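You operate a simulated robot arm through the tools that you are given. There is no shell and no other tool. Be economical: measure what you need, move in short steps, check, and stop when the job is done.

The job below is to be done with a simulated robot arm. You get a single attempt, and the scene is never put back.

Task
Fetch the felt-soled block and set it on the green layer pad.

Only the result counts: the job must be done as asked and must still hold three seconds after the hand-in. Knocking over, shifting, dropping, spilling or breaking anything else fails it.

Robot
A 7-joint arm with a two-finger parallel gripper, fixed in place. Base frame: the origin is at the foot of the arm, x ahead of it, y to its left, z up; the work surface is at about z = 0. Units: mm, degrees, N and s.
With the tool pointing down near the work surface it reaches from about 240 to 620 mm from the base axis. Its first joint turns from -66.0 to 66.0 degrees. Payload 2.6 kg.
The tool frame sits at the grasp point between the pads (the TCP): z along the fingers, y along the line on which they close. The tips reach 30 mm beyond it. The gripper opens to 94 mm. The fingers are 28 mm wide and 10 mm thick; the gripper's body (50 by 96 mm) begins 55 mm behind the TCP.
Orientation is that of the tool frame in the base frame, as [roll, pitch, yaw] about the fixed x, y, z axes, in that order (R = Rz(yaw) Ry(pitch) Rx(roll)). With the fingers straight down and closing along the base's y, the tool's x points along the base's -x, its y along +y and its z along -z.

Tools
- The arm moves only by the tool servo_tool. Its argument "increments" is a list that holds one entry, the list of rows, each a list of 7 numbers: the shift along the base's x, y, z in mm, then the turn, a rotation vector about the base's x, y, z in rad, then the opening, from 0 (shut) to 1 (fully open). In form: [[[tx, ty, tz, wx, wy, wz, hand], ...]]. A call has 1 to 10 rows; each row shifts and turns the commanded pose from where the row before left it. Rows are played at 5 a second. More than 50 mm and 8.6 degrees between two rows, or a gripper value outside its range, and nothing of the call is played. A pose out of reach is approached as far as the arm can. The call stops where the force on the tool passes 40 N (or 10 N more than at its start, if that is more) or the arm is blocked; 0.2 s more then pass. The fingers move at their own pace (about 72 mm/s each) and stop on an object; they squeeze with about 27 N. The grip force told is the motor's: it shows also when the fingers shut on nothing. Time passes only in rows, and 0.2 s behind the last, so rows that do not move let the fingers close. It gives the time, the measured TCP pose, the force on the tool (base axes), the opening and the grip force at its end, in the units of the frame above (readings bear some noise).
- Cameras (640 x 400 px; columns grow to the right, rows downward): "scene" is fixed at [31.5, 441.4, 547.7]; the picture's right is [-0.75, -0.67, 0.00], its down [-0.47, 0.53, -0.71] and it looks along [0.47, -0.53, -0.71] (base axes); focal length 308 px, centre (320, 200). "wrist" rides on the gripper at [-37, 0, -58] in the tool frame; the picture's right is [0.00, -1.00, 0.00], its down [0.97, 0.00, -0.24] and it looks along [0.24, 0.00, 0.97] (tool axes); focal length 218 px, centre (320, 200). There is no depth. A picture from a camera that has moved, and an enlarged one, comes with that camera's place and axes in the base frame and with its lens.
- grab_frame(camera): a new picture of that camera. It takes no simulated time.
- zoom(camera, box): a new picture of the part [left, top, right, bottom] of that camera's present view, enlarged. It takes no simulated time.
- job_done(): hands the job in; it is judged then, once.

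Work in short steps. Places have to be worked out from the pictures, the camera data and where the tool is seen: move nearer, look again, correct. Check each grasp and each placing, and mend what went wrong. You have 90 turns and 38 pictures in all, those below and enlarged ones among them. Open the gripper and draw the arm clear of the work before you hand the job in, unless the task says otherwise; then end with one line.

The tools are called after "Call:" as name(argument=value, ...) on one line, values as JSON. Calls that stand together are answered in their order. servo_tool: Moves the arm, as the interface text tells. Its arguments: {"type":"object","properties":{"increments":{"type":"array","items":{"type":"array","items":{"type":"array","items":{"type":"number"}}}}},"required":["increments"]} The other tools are called the same way: grab_frame (camera) takes a picture; zoom (camera, box) takes an enlarged picture of a part of a camera's view; job_done () hands the job in.

At the start:

```text
t: 0.0
position: [413.6, 147.9, 280.8]
orientation: [179.9, 0.0, 179.9]
contact_force: [0.3, 0.1, 0.6]
width: 94.2
gripper_force: 0.0
```

scene: 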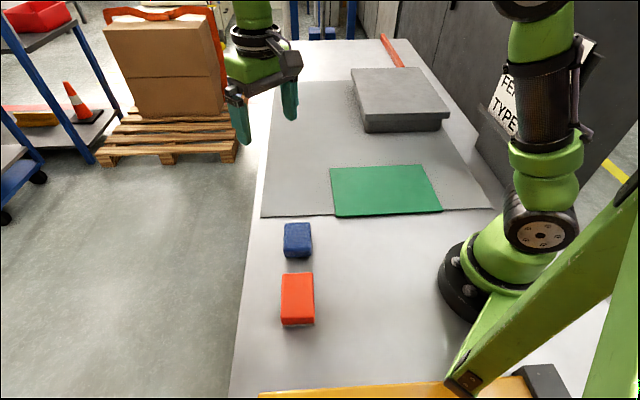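
wrist: 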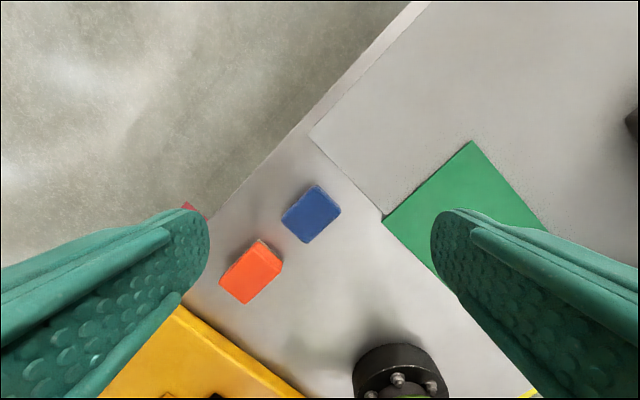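

There are two blocks, blue and orange, and a partly hidden sign on the wall. I'll enlarge both to find out which block has the felt sole.

Call:
zoom(camera="scene", box=[240, 200, 360, 340])

Call:
zoom(camera="scene", box=[460, 20, 640, 150])

Call:
zoom(camera="wrist", box=[180, 150, 360, 320])

```text
2.86 times, centred on (300, 270) of scene
camera zoom: at [31.5, 441.4, 547.7], right [-0.75, -0.67, 0.0], down [-0.47, 0.53, -0.71], along [0.47, -0.53, -0.71], focal length 880 px, centre (377, 0)
```

zoom: 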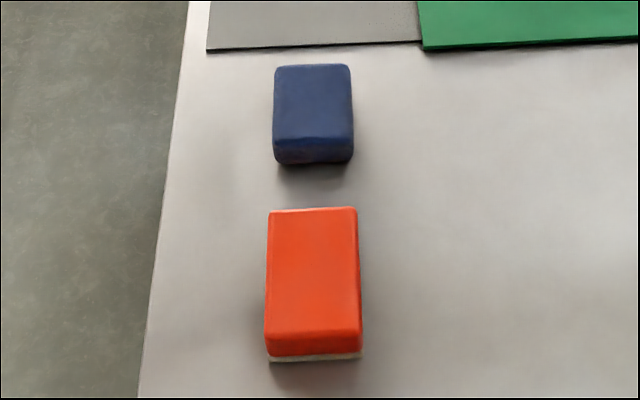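

```text
3.08 times, centred on (550, 85) of scene
camera zoom: at [31.5, 441.4, 547.7], right [-0.75, -0.67, 0.0], down [-0.47, 0.53, -0.71], along [0.47, -0.53, -0.71], focal length 947 px, centre (-388, 554)
```

zoom: 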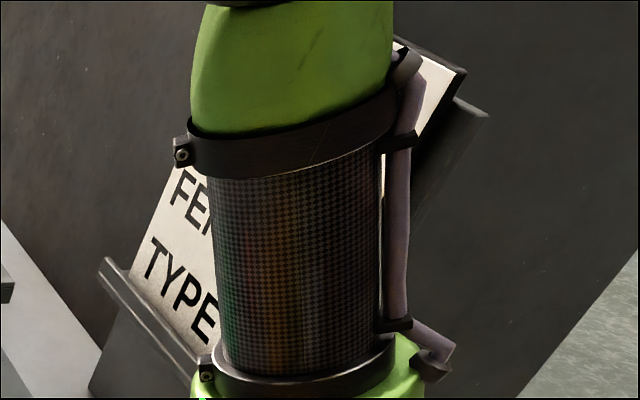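

```text
2.35 times, centred on (270, 235) of wrist
camera zoom: at [448.5, 149.1, 339.8], right [0.0, -1.0, 0.0], down [-0.97, 0.0, 0.24], along [-0.24, 0.0, -0.97], focal length 514 px, centre (438, 118)
```

zoom: 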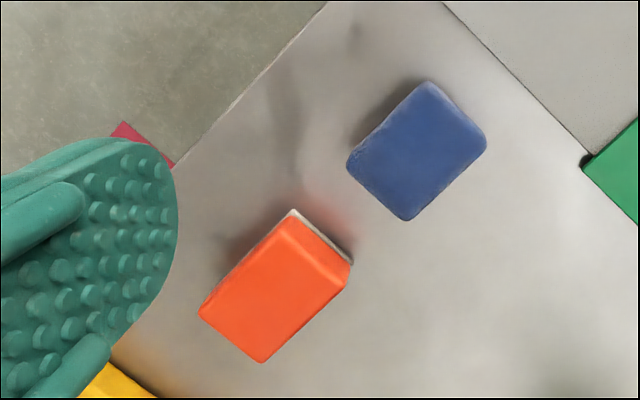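

The orange block shows a thin pale layer under it, so it is probably the felt-soled one. I put it near (245, 264) with its long axis along (0.7, -0.7). I'll move above it, turn the fingers onto its short axis and look again.

Call:
servo_tool(increments=[[[-20, 14, -13, 0, 0, -0.0982, 1], [-20, 14, -13, 0, 0, -0.0982, 1], [-20, 14, -13, 0, 0, -0.0982, 1], [-20, 14, -13, 0, 0, -0.0982, 1], [-20, 14, -13, 0, 0, -0.0982, 1], [-20, 14, -13, 0, 0, -0.0982, 1], [-20, 14, -13, 0, 0, -0.0982, 1], [-20, 14, -13, 0, 0, -0.0982, 1], [0, 0, 0, 0, 0, 0, 1]]])

Call:
grab_frame(camera="wrist")

Call:
grab_frame(camera="scene")

```text
t: 2.0
position: [252.9, 260.9, 178.2]
orientation: [-180.0, 0.0, 134.9]
contact_force: [-0.8, 0.4, 0.2]
width: 94.2
gripper_force: 0.1
```

```text
32 pictures are left
camera wrist: at [277.2, 234.6, 235.8], right [-0.71, -0.71, 0.0], down [-0.69, 0.69, 0.24], along [-0.17, 0.17, -0.97], focal length 218 px, centre (320, 200)
```

wrist: 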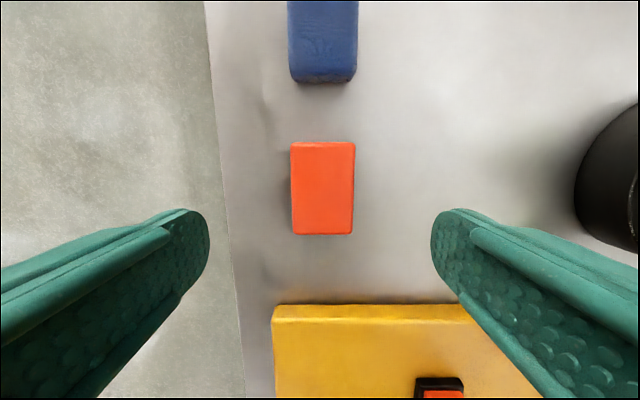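

```text
31 pictures are left
```

scene: 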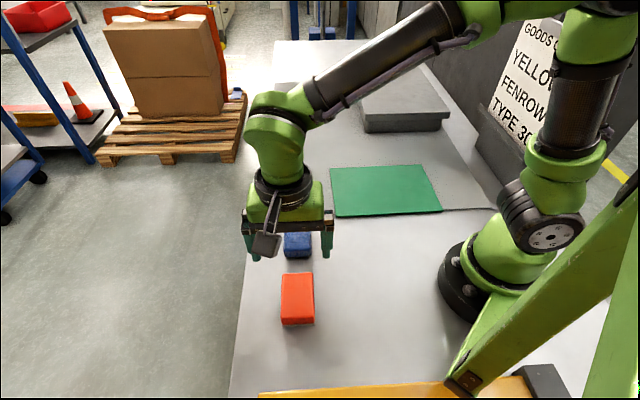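

The block sits almost under the tool, and more of the wall sign now shows. I'll read the sign and check the block's lower edge.

Call:
zoom(camera="scene", box=[470, 10, 610, 160])

Call:
zoom(camera="scene", box=[265, 225, 335, 335])

Call:
zoom(camera="wrist", box=[260, 20, 390, 250])

```text
2.67 times, centred on (540, 85) of scene
camera zoom: at [31.5, 441.4, 547.7], right [-0.75, -0.67, 0.0], down [-0.47, 0.53, -0.71], along [0.47, -0.53, -0.71], focal length 821 px, centre (-267, 507)
```

zoom: 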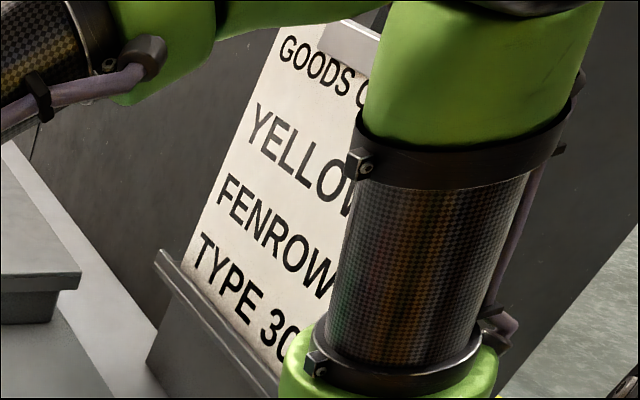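

```text
3.64 times, centred on (300, 280) of scene
camera zoom: at [31.5, 441.4, 547.7], right [-0.75, -0.67, 0.0], down [-0.47, 0.53, -0.71], along [0.47, -0.53, -0.71], focal length 1120 px, centre (393, -91)
```

zoom: 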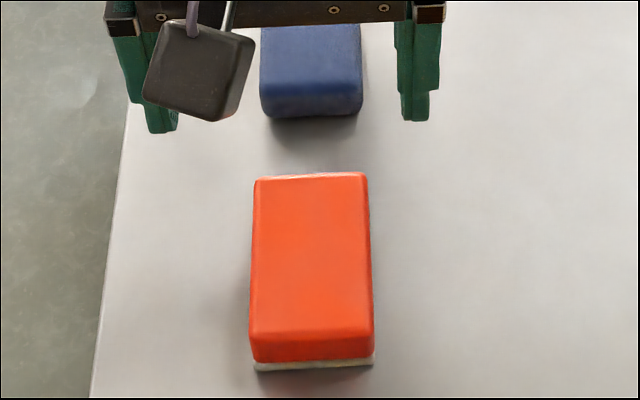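

```text
1.74 times, centred on (325, 135) of wrist
camera zoom: at [277.2, 234.6, 235.8], right [-0.71, -0.71, 0.0], down [-0.69, 0.69, 0.24], along [-0.17, 0.17, -0.97], focal length 380 px, centre (311, 313)
```

zoom: 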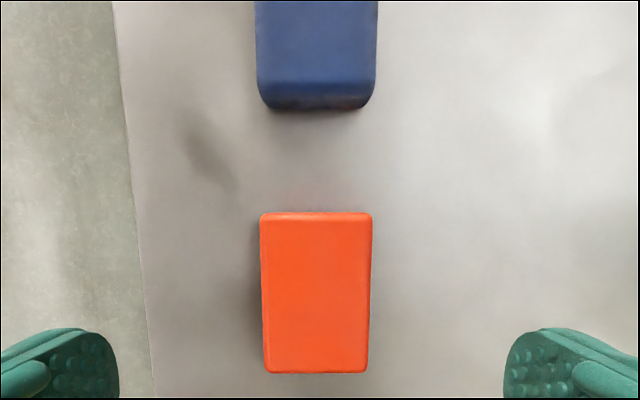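

The orange block clearly has the pale felt sole, and the blue one has none. It is about 60 mm wide, roughly 25–30 mm high, and centred near (248, 261). I'll go down partway and check the alignment.

Call:
servo_tool(increments=[[[-5, 0.5, -20, 0, 0, 0, 1], [0, 0, -25, 0, 0, 0, 1], [0, 0, -25, 0, 0, 0, 1], [0, 0, -20, 0, 0, 0, 1], [0, 0, 0, 0, 0, 0, 1]]])

Call:
grab_frame(camera="wrist")

Call:
zoom(camera="scene", box=[240, 220, 360, 340])

```text
t: 3.2
position: [247.8, 261.0, 88.5]
orientation: [179.9, 0.0, 134.9]
contact_force: [-0.4, 0.9, 0.4]
width: 93.9
gripper_force: 0.0
```

```text
27 pictures are left
camera wrist: at [272.9, 234.8, 145.9], right [-0.71, -0.71, 0.0], down [-0.69, 0.69, 0.24], along [-0.17, 0.17, -0.97], focal length 218 px, centre (320, 200)
```

wrist: 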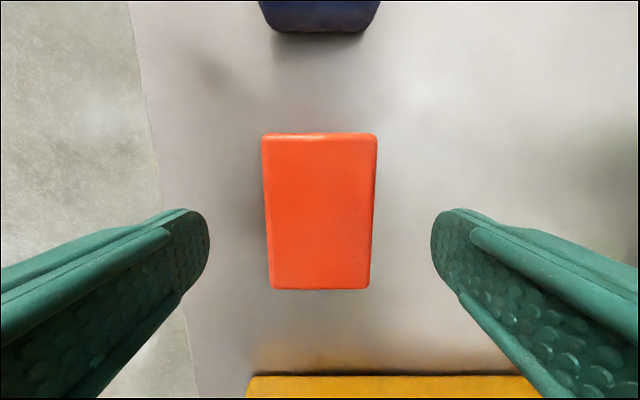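

```text
3.33 times, centred on (300, 280) of scene
camera zoom: at [31.5, 441.4, 547.7], right [-0.75, -0.67, 0.0], down [-0.47, 0.53, -0.71], along [0.47, -0.53, -0.71], focal length 1026 px, centre (387, -67)
```

zoom: 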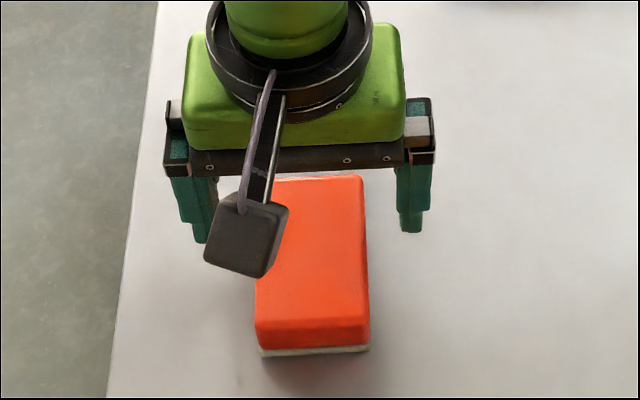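

The block is centred between the fingers and its top is low, around z 20–25. I'll go down to TCP z ≈ 36, which puts the tips about 6 mm above the table, then close.

Call:
servo_tool(increments=[[[-1, 1, -15, 0, 0, 0, 1], [-1, 1, -15, 0, 0, 0, 1], [0, 0, -12, 0, 0, 0, 1], [0, 0, -10.5, 0, 0, 0, 1], [0, 0, 0, 0, 0, 0, 1], [0, 0, 0, 0, 0, 0, 0.4], [0, 0, 0, 0, 0, 0, 0.4], [0, 0, 0, 0, 0, 0, 0.4]]])

```text
t: 5.0
position: [245.7, 262.4, 36.2]
orientation: [180.0, -0.1, 135.0]
contact_force: [-0.3, 0.1, 0.3]
width: 64.3
gripper_force: 27.4
```

The fingers have stopped on the block at 64 mm with full grip force. I'll lift it a little and check that it comes up.

Call:
servo_tool(increments=[[[0, 0, 5, 0, 0, 0, 0.4], [0, 0, 10, 0, 0, 0, 0.4], [0, 0, 10, 0, 0, 0, 0.4], [0, 0, 15, 0, 0, 0, 0.4], [0, 0, 0, 0, 0, 0, 0.4]]])

Call:
zoom(camera="scene", box=[240, 200, 360, 340])

Call:
zoom(camera="scene", box=[250, 60, 500, 230])

```text
t: 6.2
position: [247.1, 263.4, 76.8]
orientation: [-180.0, 0.0, 134.9]
contact_force: [0.0, -0.3, -1.7]
width: 63.9
gripper_force: 27.0
```

```text
2.86 times, centred on (300, 270) of scene
camera zoom: at [31.5, 441.4, 547.7], right [-0.75, -0.67, 0.0], down [-0.47, 0.53, -0.71], along [0.47, -0.53, -0.71], focal length 880 px, centre (377, 0)
```

zoom: 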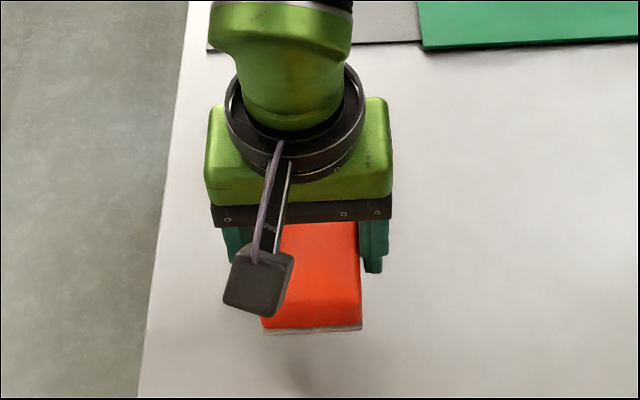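

```text
2.35 times, centred on (375, 145) of scene
camera zoom: at [31.5, 441.4, 547.7], right [-0.75, -0.67, 0.0], down [-0.47, 0.53, -0.71], along [0.47, -0.53, -0.71], focal length 724 px, centre (191, 329)
```

zoom: 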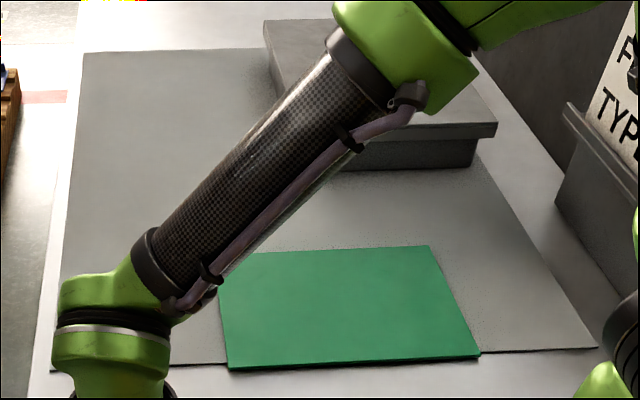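

The block is held level with its sole on, and its bottom is about 36 mm below the TCP. The pad's centre works out near (299, -108), with its edges at 45° like the block. I'll lift higher and carry the block across.

Call:
servo_tool(increments=[[[0, 0, 25, 0, 0, 0, 0.4], [0, 0, 25, 0, 0, 0, 0.4], [3, -10, 15, 0, 0, 0, 0.4], [4, -20, 10, 0, 0, 0, 0.4], [4, -25, 0, 0, 0, 0, 0.4], [4, -25, 0, 0, 0, 0, 0.4], [4, -25, 0, 0, 0, 0, 0.4], [4, -25, 0, 0, 0, 0, 0.4], [4, -25, 0, 0, 0, 0, 0.4], [4, -25, 0, 0, 0, 0, 0.4]]])

Call:
servo_tool(increments=[[[4, -25, 0, 0, 0, 0, 0.4], [4, -25, 0, 0, 0, 0, 0.4], [4, -25, 0, 0, 0, 0, 0.4], [4, -25, 0, 0, 0, 0, 0.4], [4, -25, 0, 0, 0, 0, 0.4], [3, -25, 0, 0, 0, 0, 0.4], [0, -20, 0, 0, 0, 0, 0.4], [0, -15, 0, 0, 0, 0, 0.4], [0, -6, 0, 0, 0, 0, 0.4], [0, 0, 0, 0, 0, 0, 0.4]]])

Call:
grab_frame(camera="wrist")

Call:
grab_frame(camera="scene")

```text
t: 8.4
position: [278.4, 83.4, 149.5]
orientation: [179.9, 0.0, 135.0]
contact_force: [0.2, -0.5, -1.0]
width: 64.1
gripper_force: 26.7
```

```text
t: 10.6
position: [300.9, -109.3, 149.1]
orientation: [-180.0, 0.0, 134.9]
contact_force: [-0.4, 0.3, -2.1]
width: 64.1
gripper_force: 27.4
```

```text
23 pictures are left
camera wrist: at [324.8, -134.1, 208.0], right [-0.71, -0.71, 0.0], down [-0.69, 0.69, 0.24], along [-0.17, 0.17, -0.97], focal length 218 px, centre (320, 200)
```

wrist: 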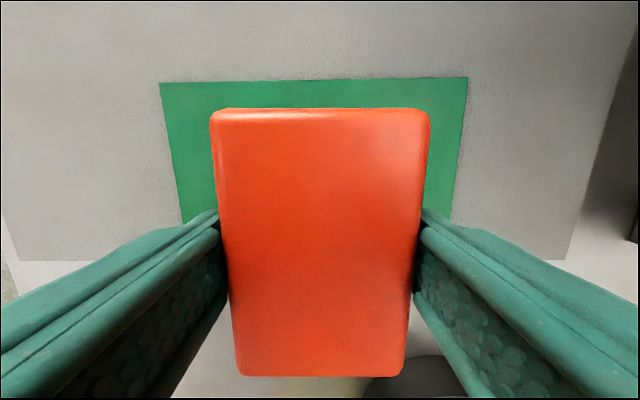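

```text
22 pictures are left
```

scene: 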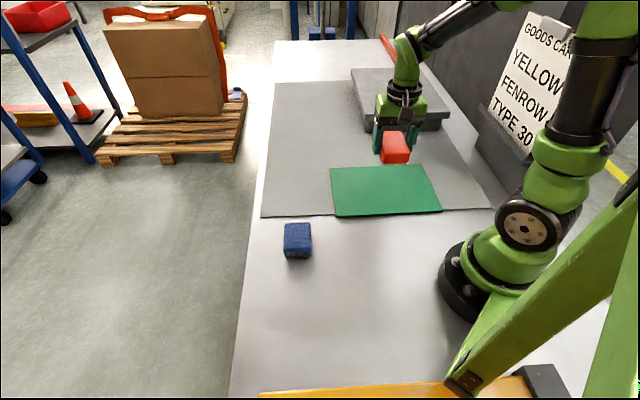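

The tool is over the pad's centre, which the wrist view puts at about (302, -105), and the block is aligned with the pad. I'll lower it to just above the pad.

Call:
servo_tool(increments=[[[1, 3, -20, 0, 0, 0, 0.4], [0, 0, -20, 0, 0, 0, 0.4], [0, 0, -20, 0, 0, 0, 0.4], [0, 0, -20, 0, 0, 0, 0.4], [0, 0, -12, 0, 0, 0, 0.4], [0, 0, -5, 0, 0, 0, 0.4], [0, 0, 0, 0, 0, 0, 0.4]]])

Call:
zoom(camera="scene", box=[320, 120, 460, 225])

```text
t: 12.2
position: [303.0, -104.7, 53.7]
orientation: [180.0, -0.1, 134.9]
contact_force: [1.7, -0.4, -1.4]
width: 64.0
gripper_force: 26.6
```

```text
3.81 times, centred on (390, 172) of scene
camera zoom: at [31.5, 441.4, 547.7], right [-0.75, -0.67, 0.0], down [-0.47, 0.53, -0.71], along [0.47, -0.53, -0.71], focal length 1173 px, centre (53, 305)
```

zoom: 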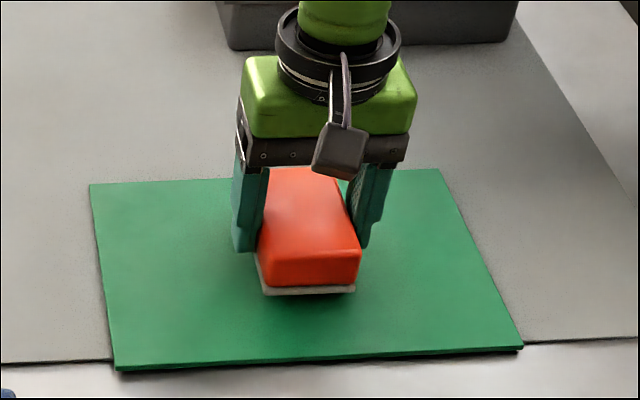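

The block is just above the pad, near its middle. I'll lower it gently in small steps and watch the vertical force.

Call:
servo_tool(increments=[[[0, 0, -3, 0, 0, 0, 0.4], [0, 0, -3, 0, 0, 0, 0.4], [0, 0, -2, 0, 0, 0, 0.4], [0, 0, 0, 0, 0, 0, 0.4]]])

Call:
servo_tool(increments=[[[0, 0, -1, 0, 0, 0, 0.4], [0, 0, -1, 0, 0, 0, 0.4], [0, 0, 0, 0, 0, 0, 0.4]]])

```text
t: 13.2
position: [301.2, -104.8, 44.8]
orientation: [179.9, 0.1, 134.9]
contact_force: [-0.2, -0.1, -1.0]
width: 63.9
gripper_force: 26.5
```

```text
t: 14.0
position: [301.4, -105.5, 42.9]
orientation: [179.9, 0.1, 135.0]
contact_force: [-0.4, 0.0, 3.8]
width: 64.1
gripper_force: 27.5
```

The vertical force has changed sign to +3.8 N, so the block is resting on the pad. I'll open the gripper and check before retreating.

Call:
servo_tool(increments=[[[0, 0, 0, 0, 0, 0, 0.75], [0, 0, 0, 0, 0, 0, 0.95], [0, 0, 0, 0, 0, 0, 0.95]]])

Call:
zoom(camera="scene", box=[320, 120, 460, 225])

```text
t: 14.8
position: [301.4, -104.3, 44.1]
orientation: [-180.0, 0.1, 134.9]
contact_force: [-0.7, -0.4, 0.0]
width: 89.3
gripper_force: 0.1
```

```text
3.81 times, centred on (390, 172) of scene
camera zoom: at [31.5, 441.4, 547.7], right [-0.75, -0.67, 0.0], down [-0.47, 0.53, -0.71], along [0.47, -0.53, -0.71], focal length 1173 px, centre (53, 305)
```

zoom: 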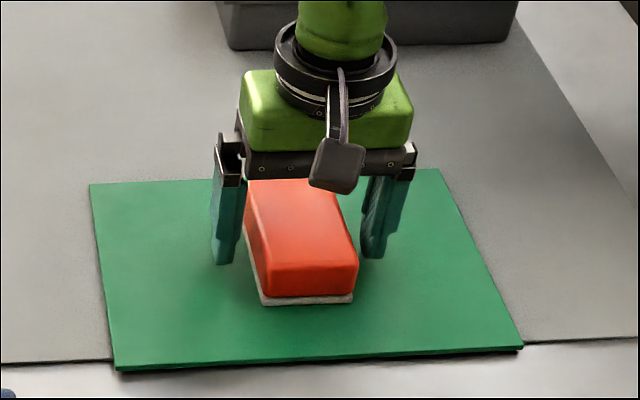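

The block is released and rests flat on the pad, with both fingers clear of it. I'll draw straight up and check again.

Call:
servo_tool(increments=[[[0, 0, 10, 0, 0, 0, 0.95], [0, 0, 15, 0, 0, 0, 0.95], [0, 0, 25, 0, 0, 0, 0.95], [0, 0, 30, 0, 0, 0, 0.95], [0, 0, 30, 0, 0, 0, 0.95], [0, 0, 30, 0, 0, 0, 0.95], [0, 0, 30, 0, 0, 0, 0.95], [0, 0, 0, 0, 0, 0, 0.95]]])

Call:
grab_frame(camera="scene")

Call:
grab_frame(camera="wrist")

```text
t: 16.6
position: [300.9, -105.5, 213.4]
orientation: [-180.0, 0.1, 135.0]
contact_force: [0.4, -0.5, 0.0]
width: 89.2
gripper_force: 0.1
```

```text
19 pictures are left
```

scene: 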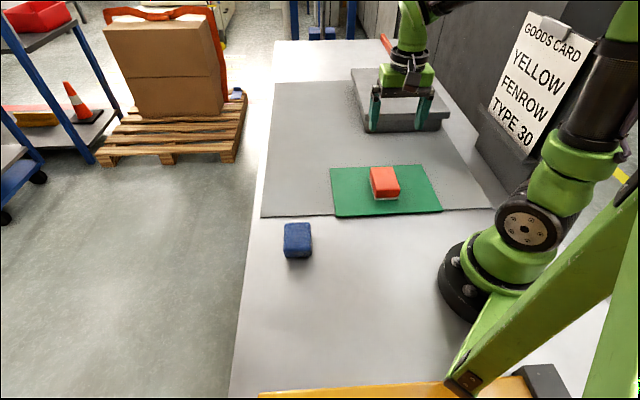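

```text
18 pictures are left
camera wrist: at [325.3, -130.1, 271.4], right [-0.71, -0.71, 0.0], down [-0.69, 0.69, 0.24], along [-0.17, 0.17, -0.97], focal length 218 px, centre (320, 200)
```

wrist: 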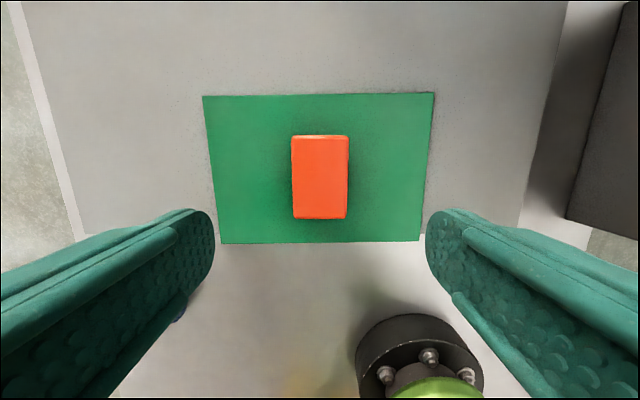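

The felt-soled block sits in the middle of the green pad, nothing else has moved, and the arm is clear. I'll hand the job in.

Call:
job_done()

```text
The job is handed in.
```

The orange felt-soled block is resting flat in the middle of the green layer pad, with the gripper open, the arm drawn clear, and nothing else moved.
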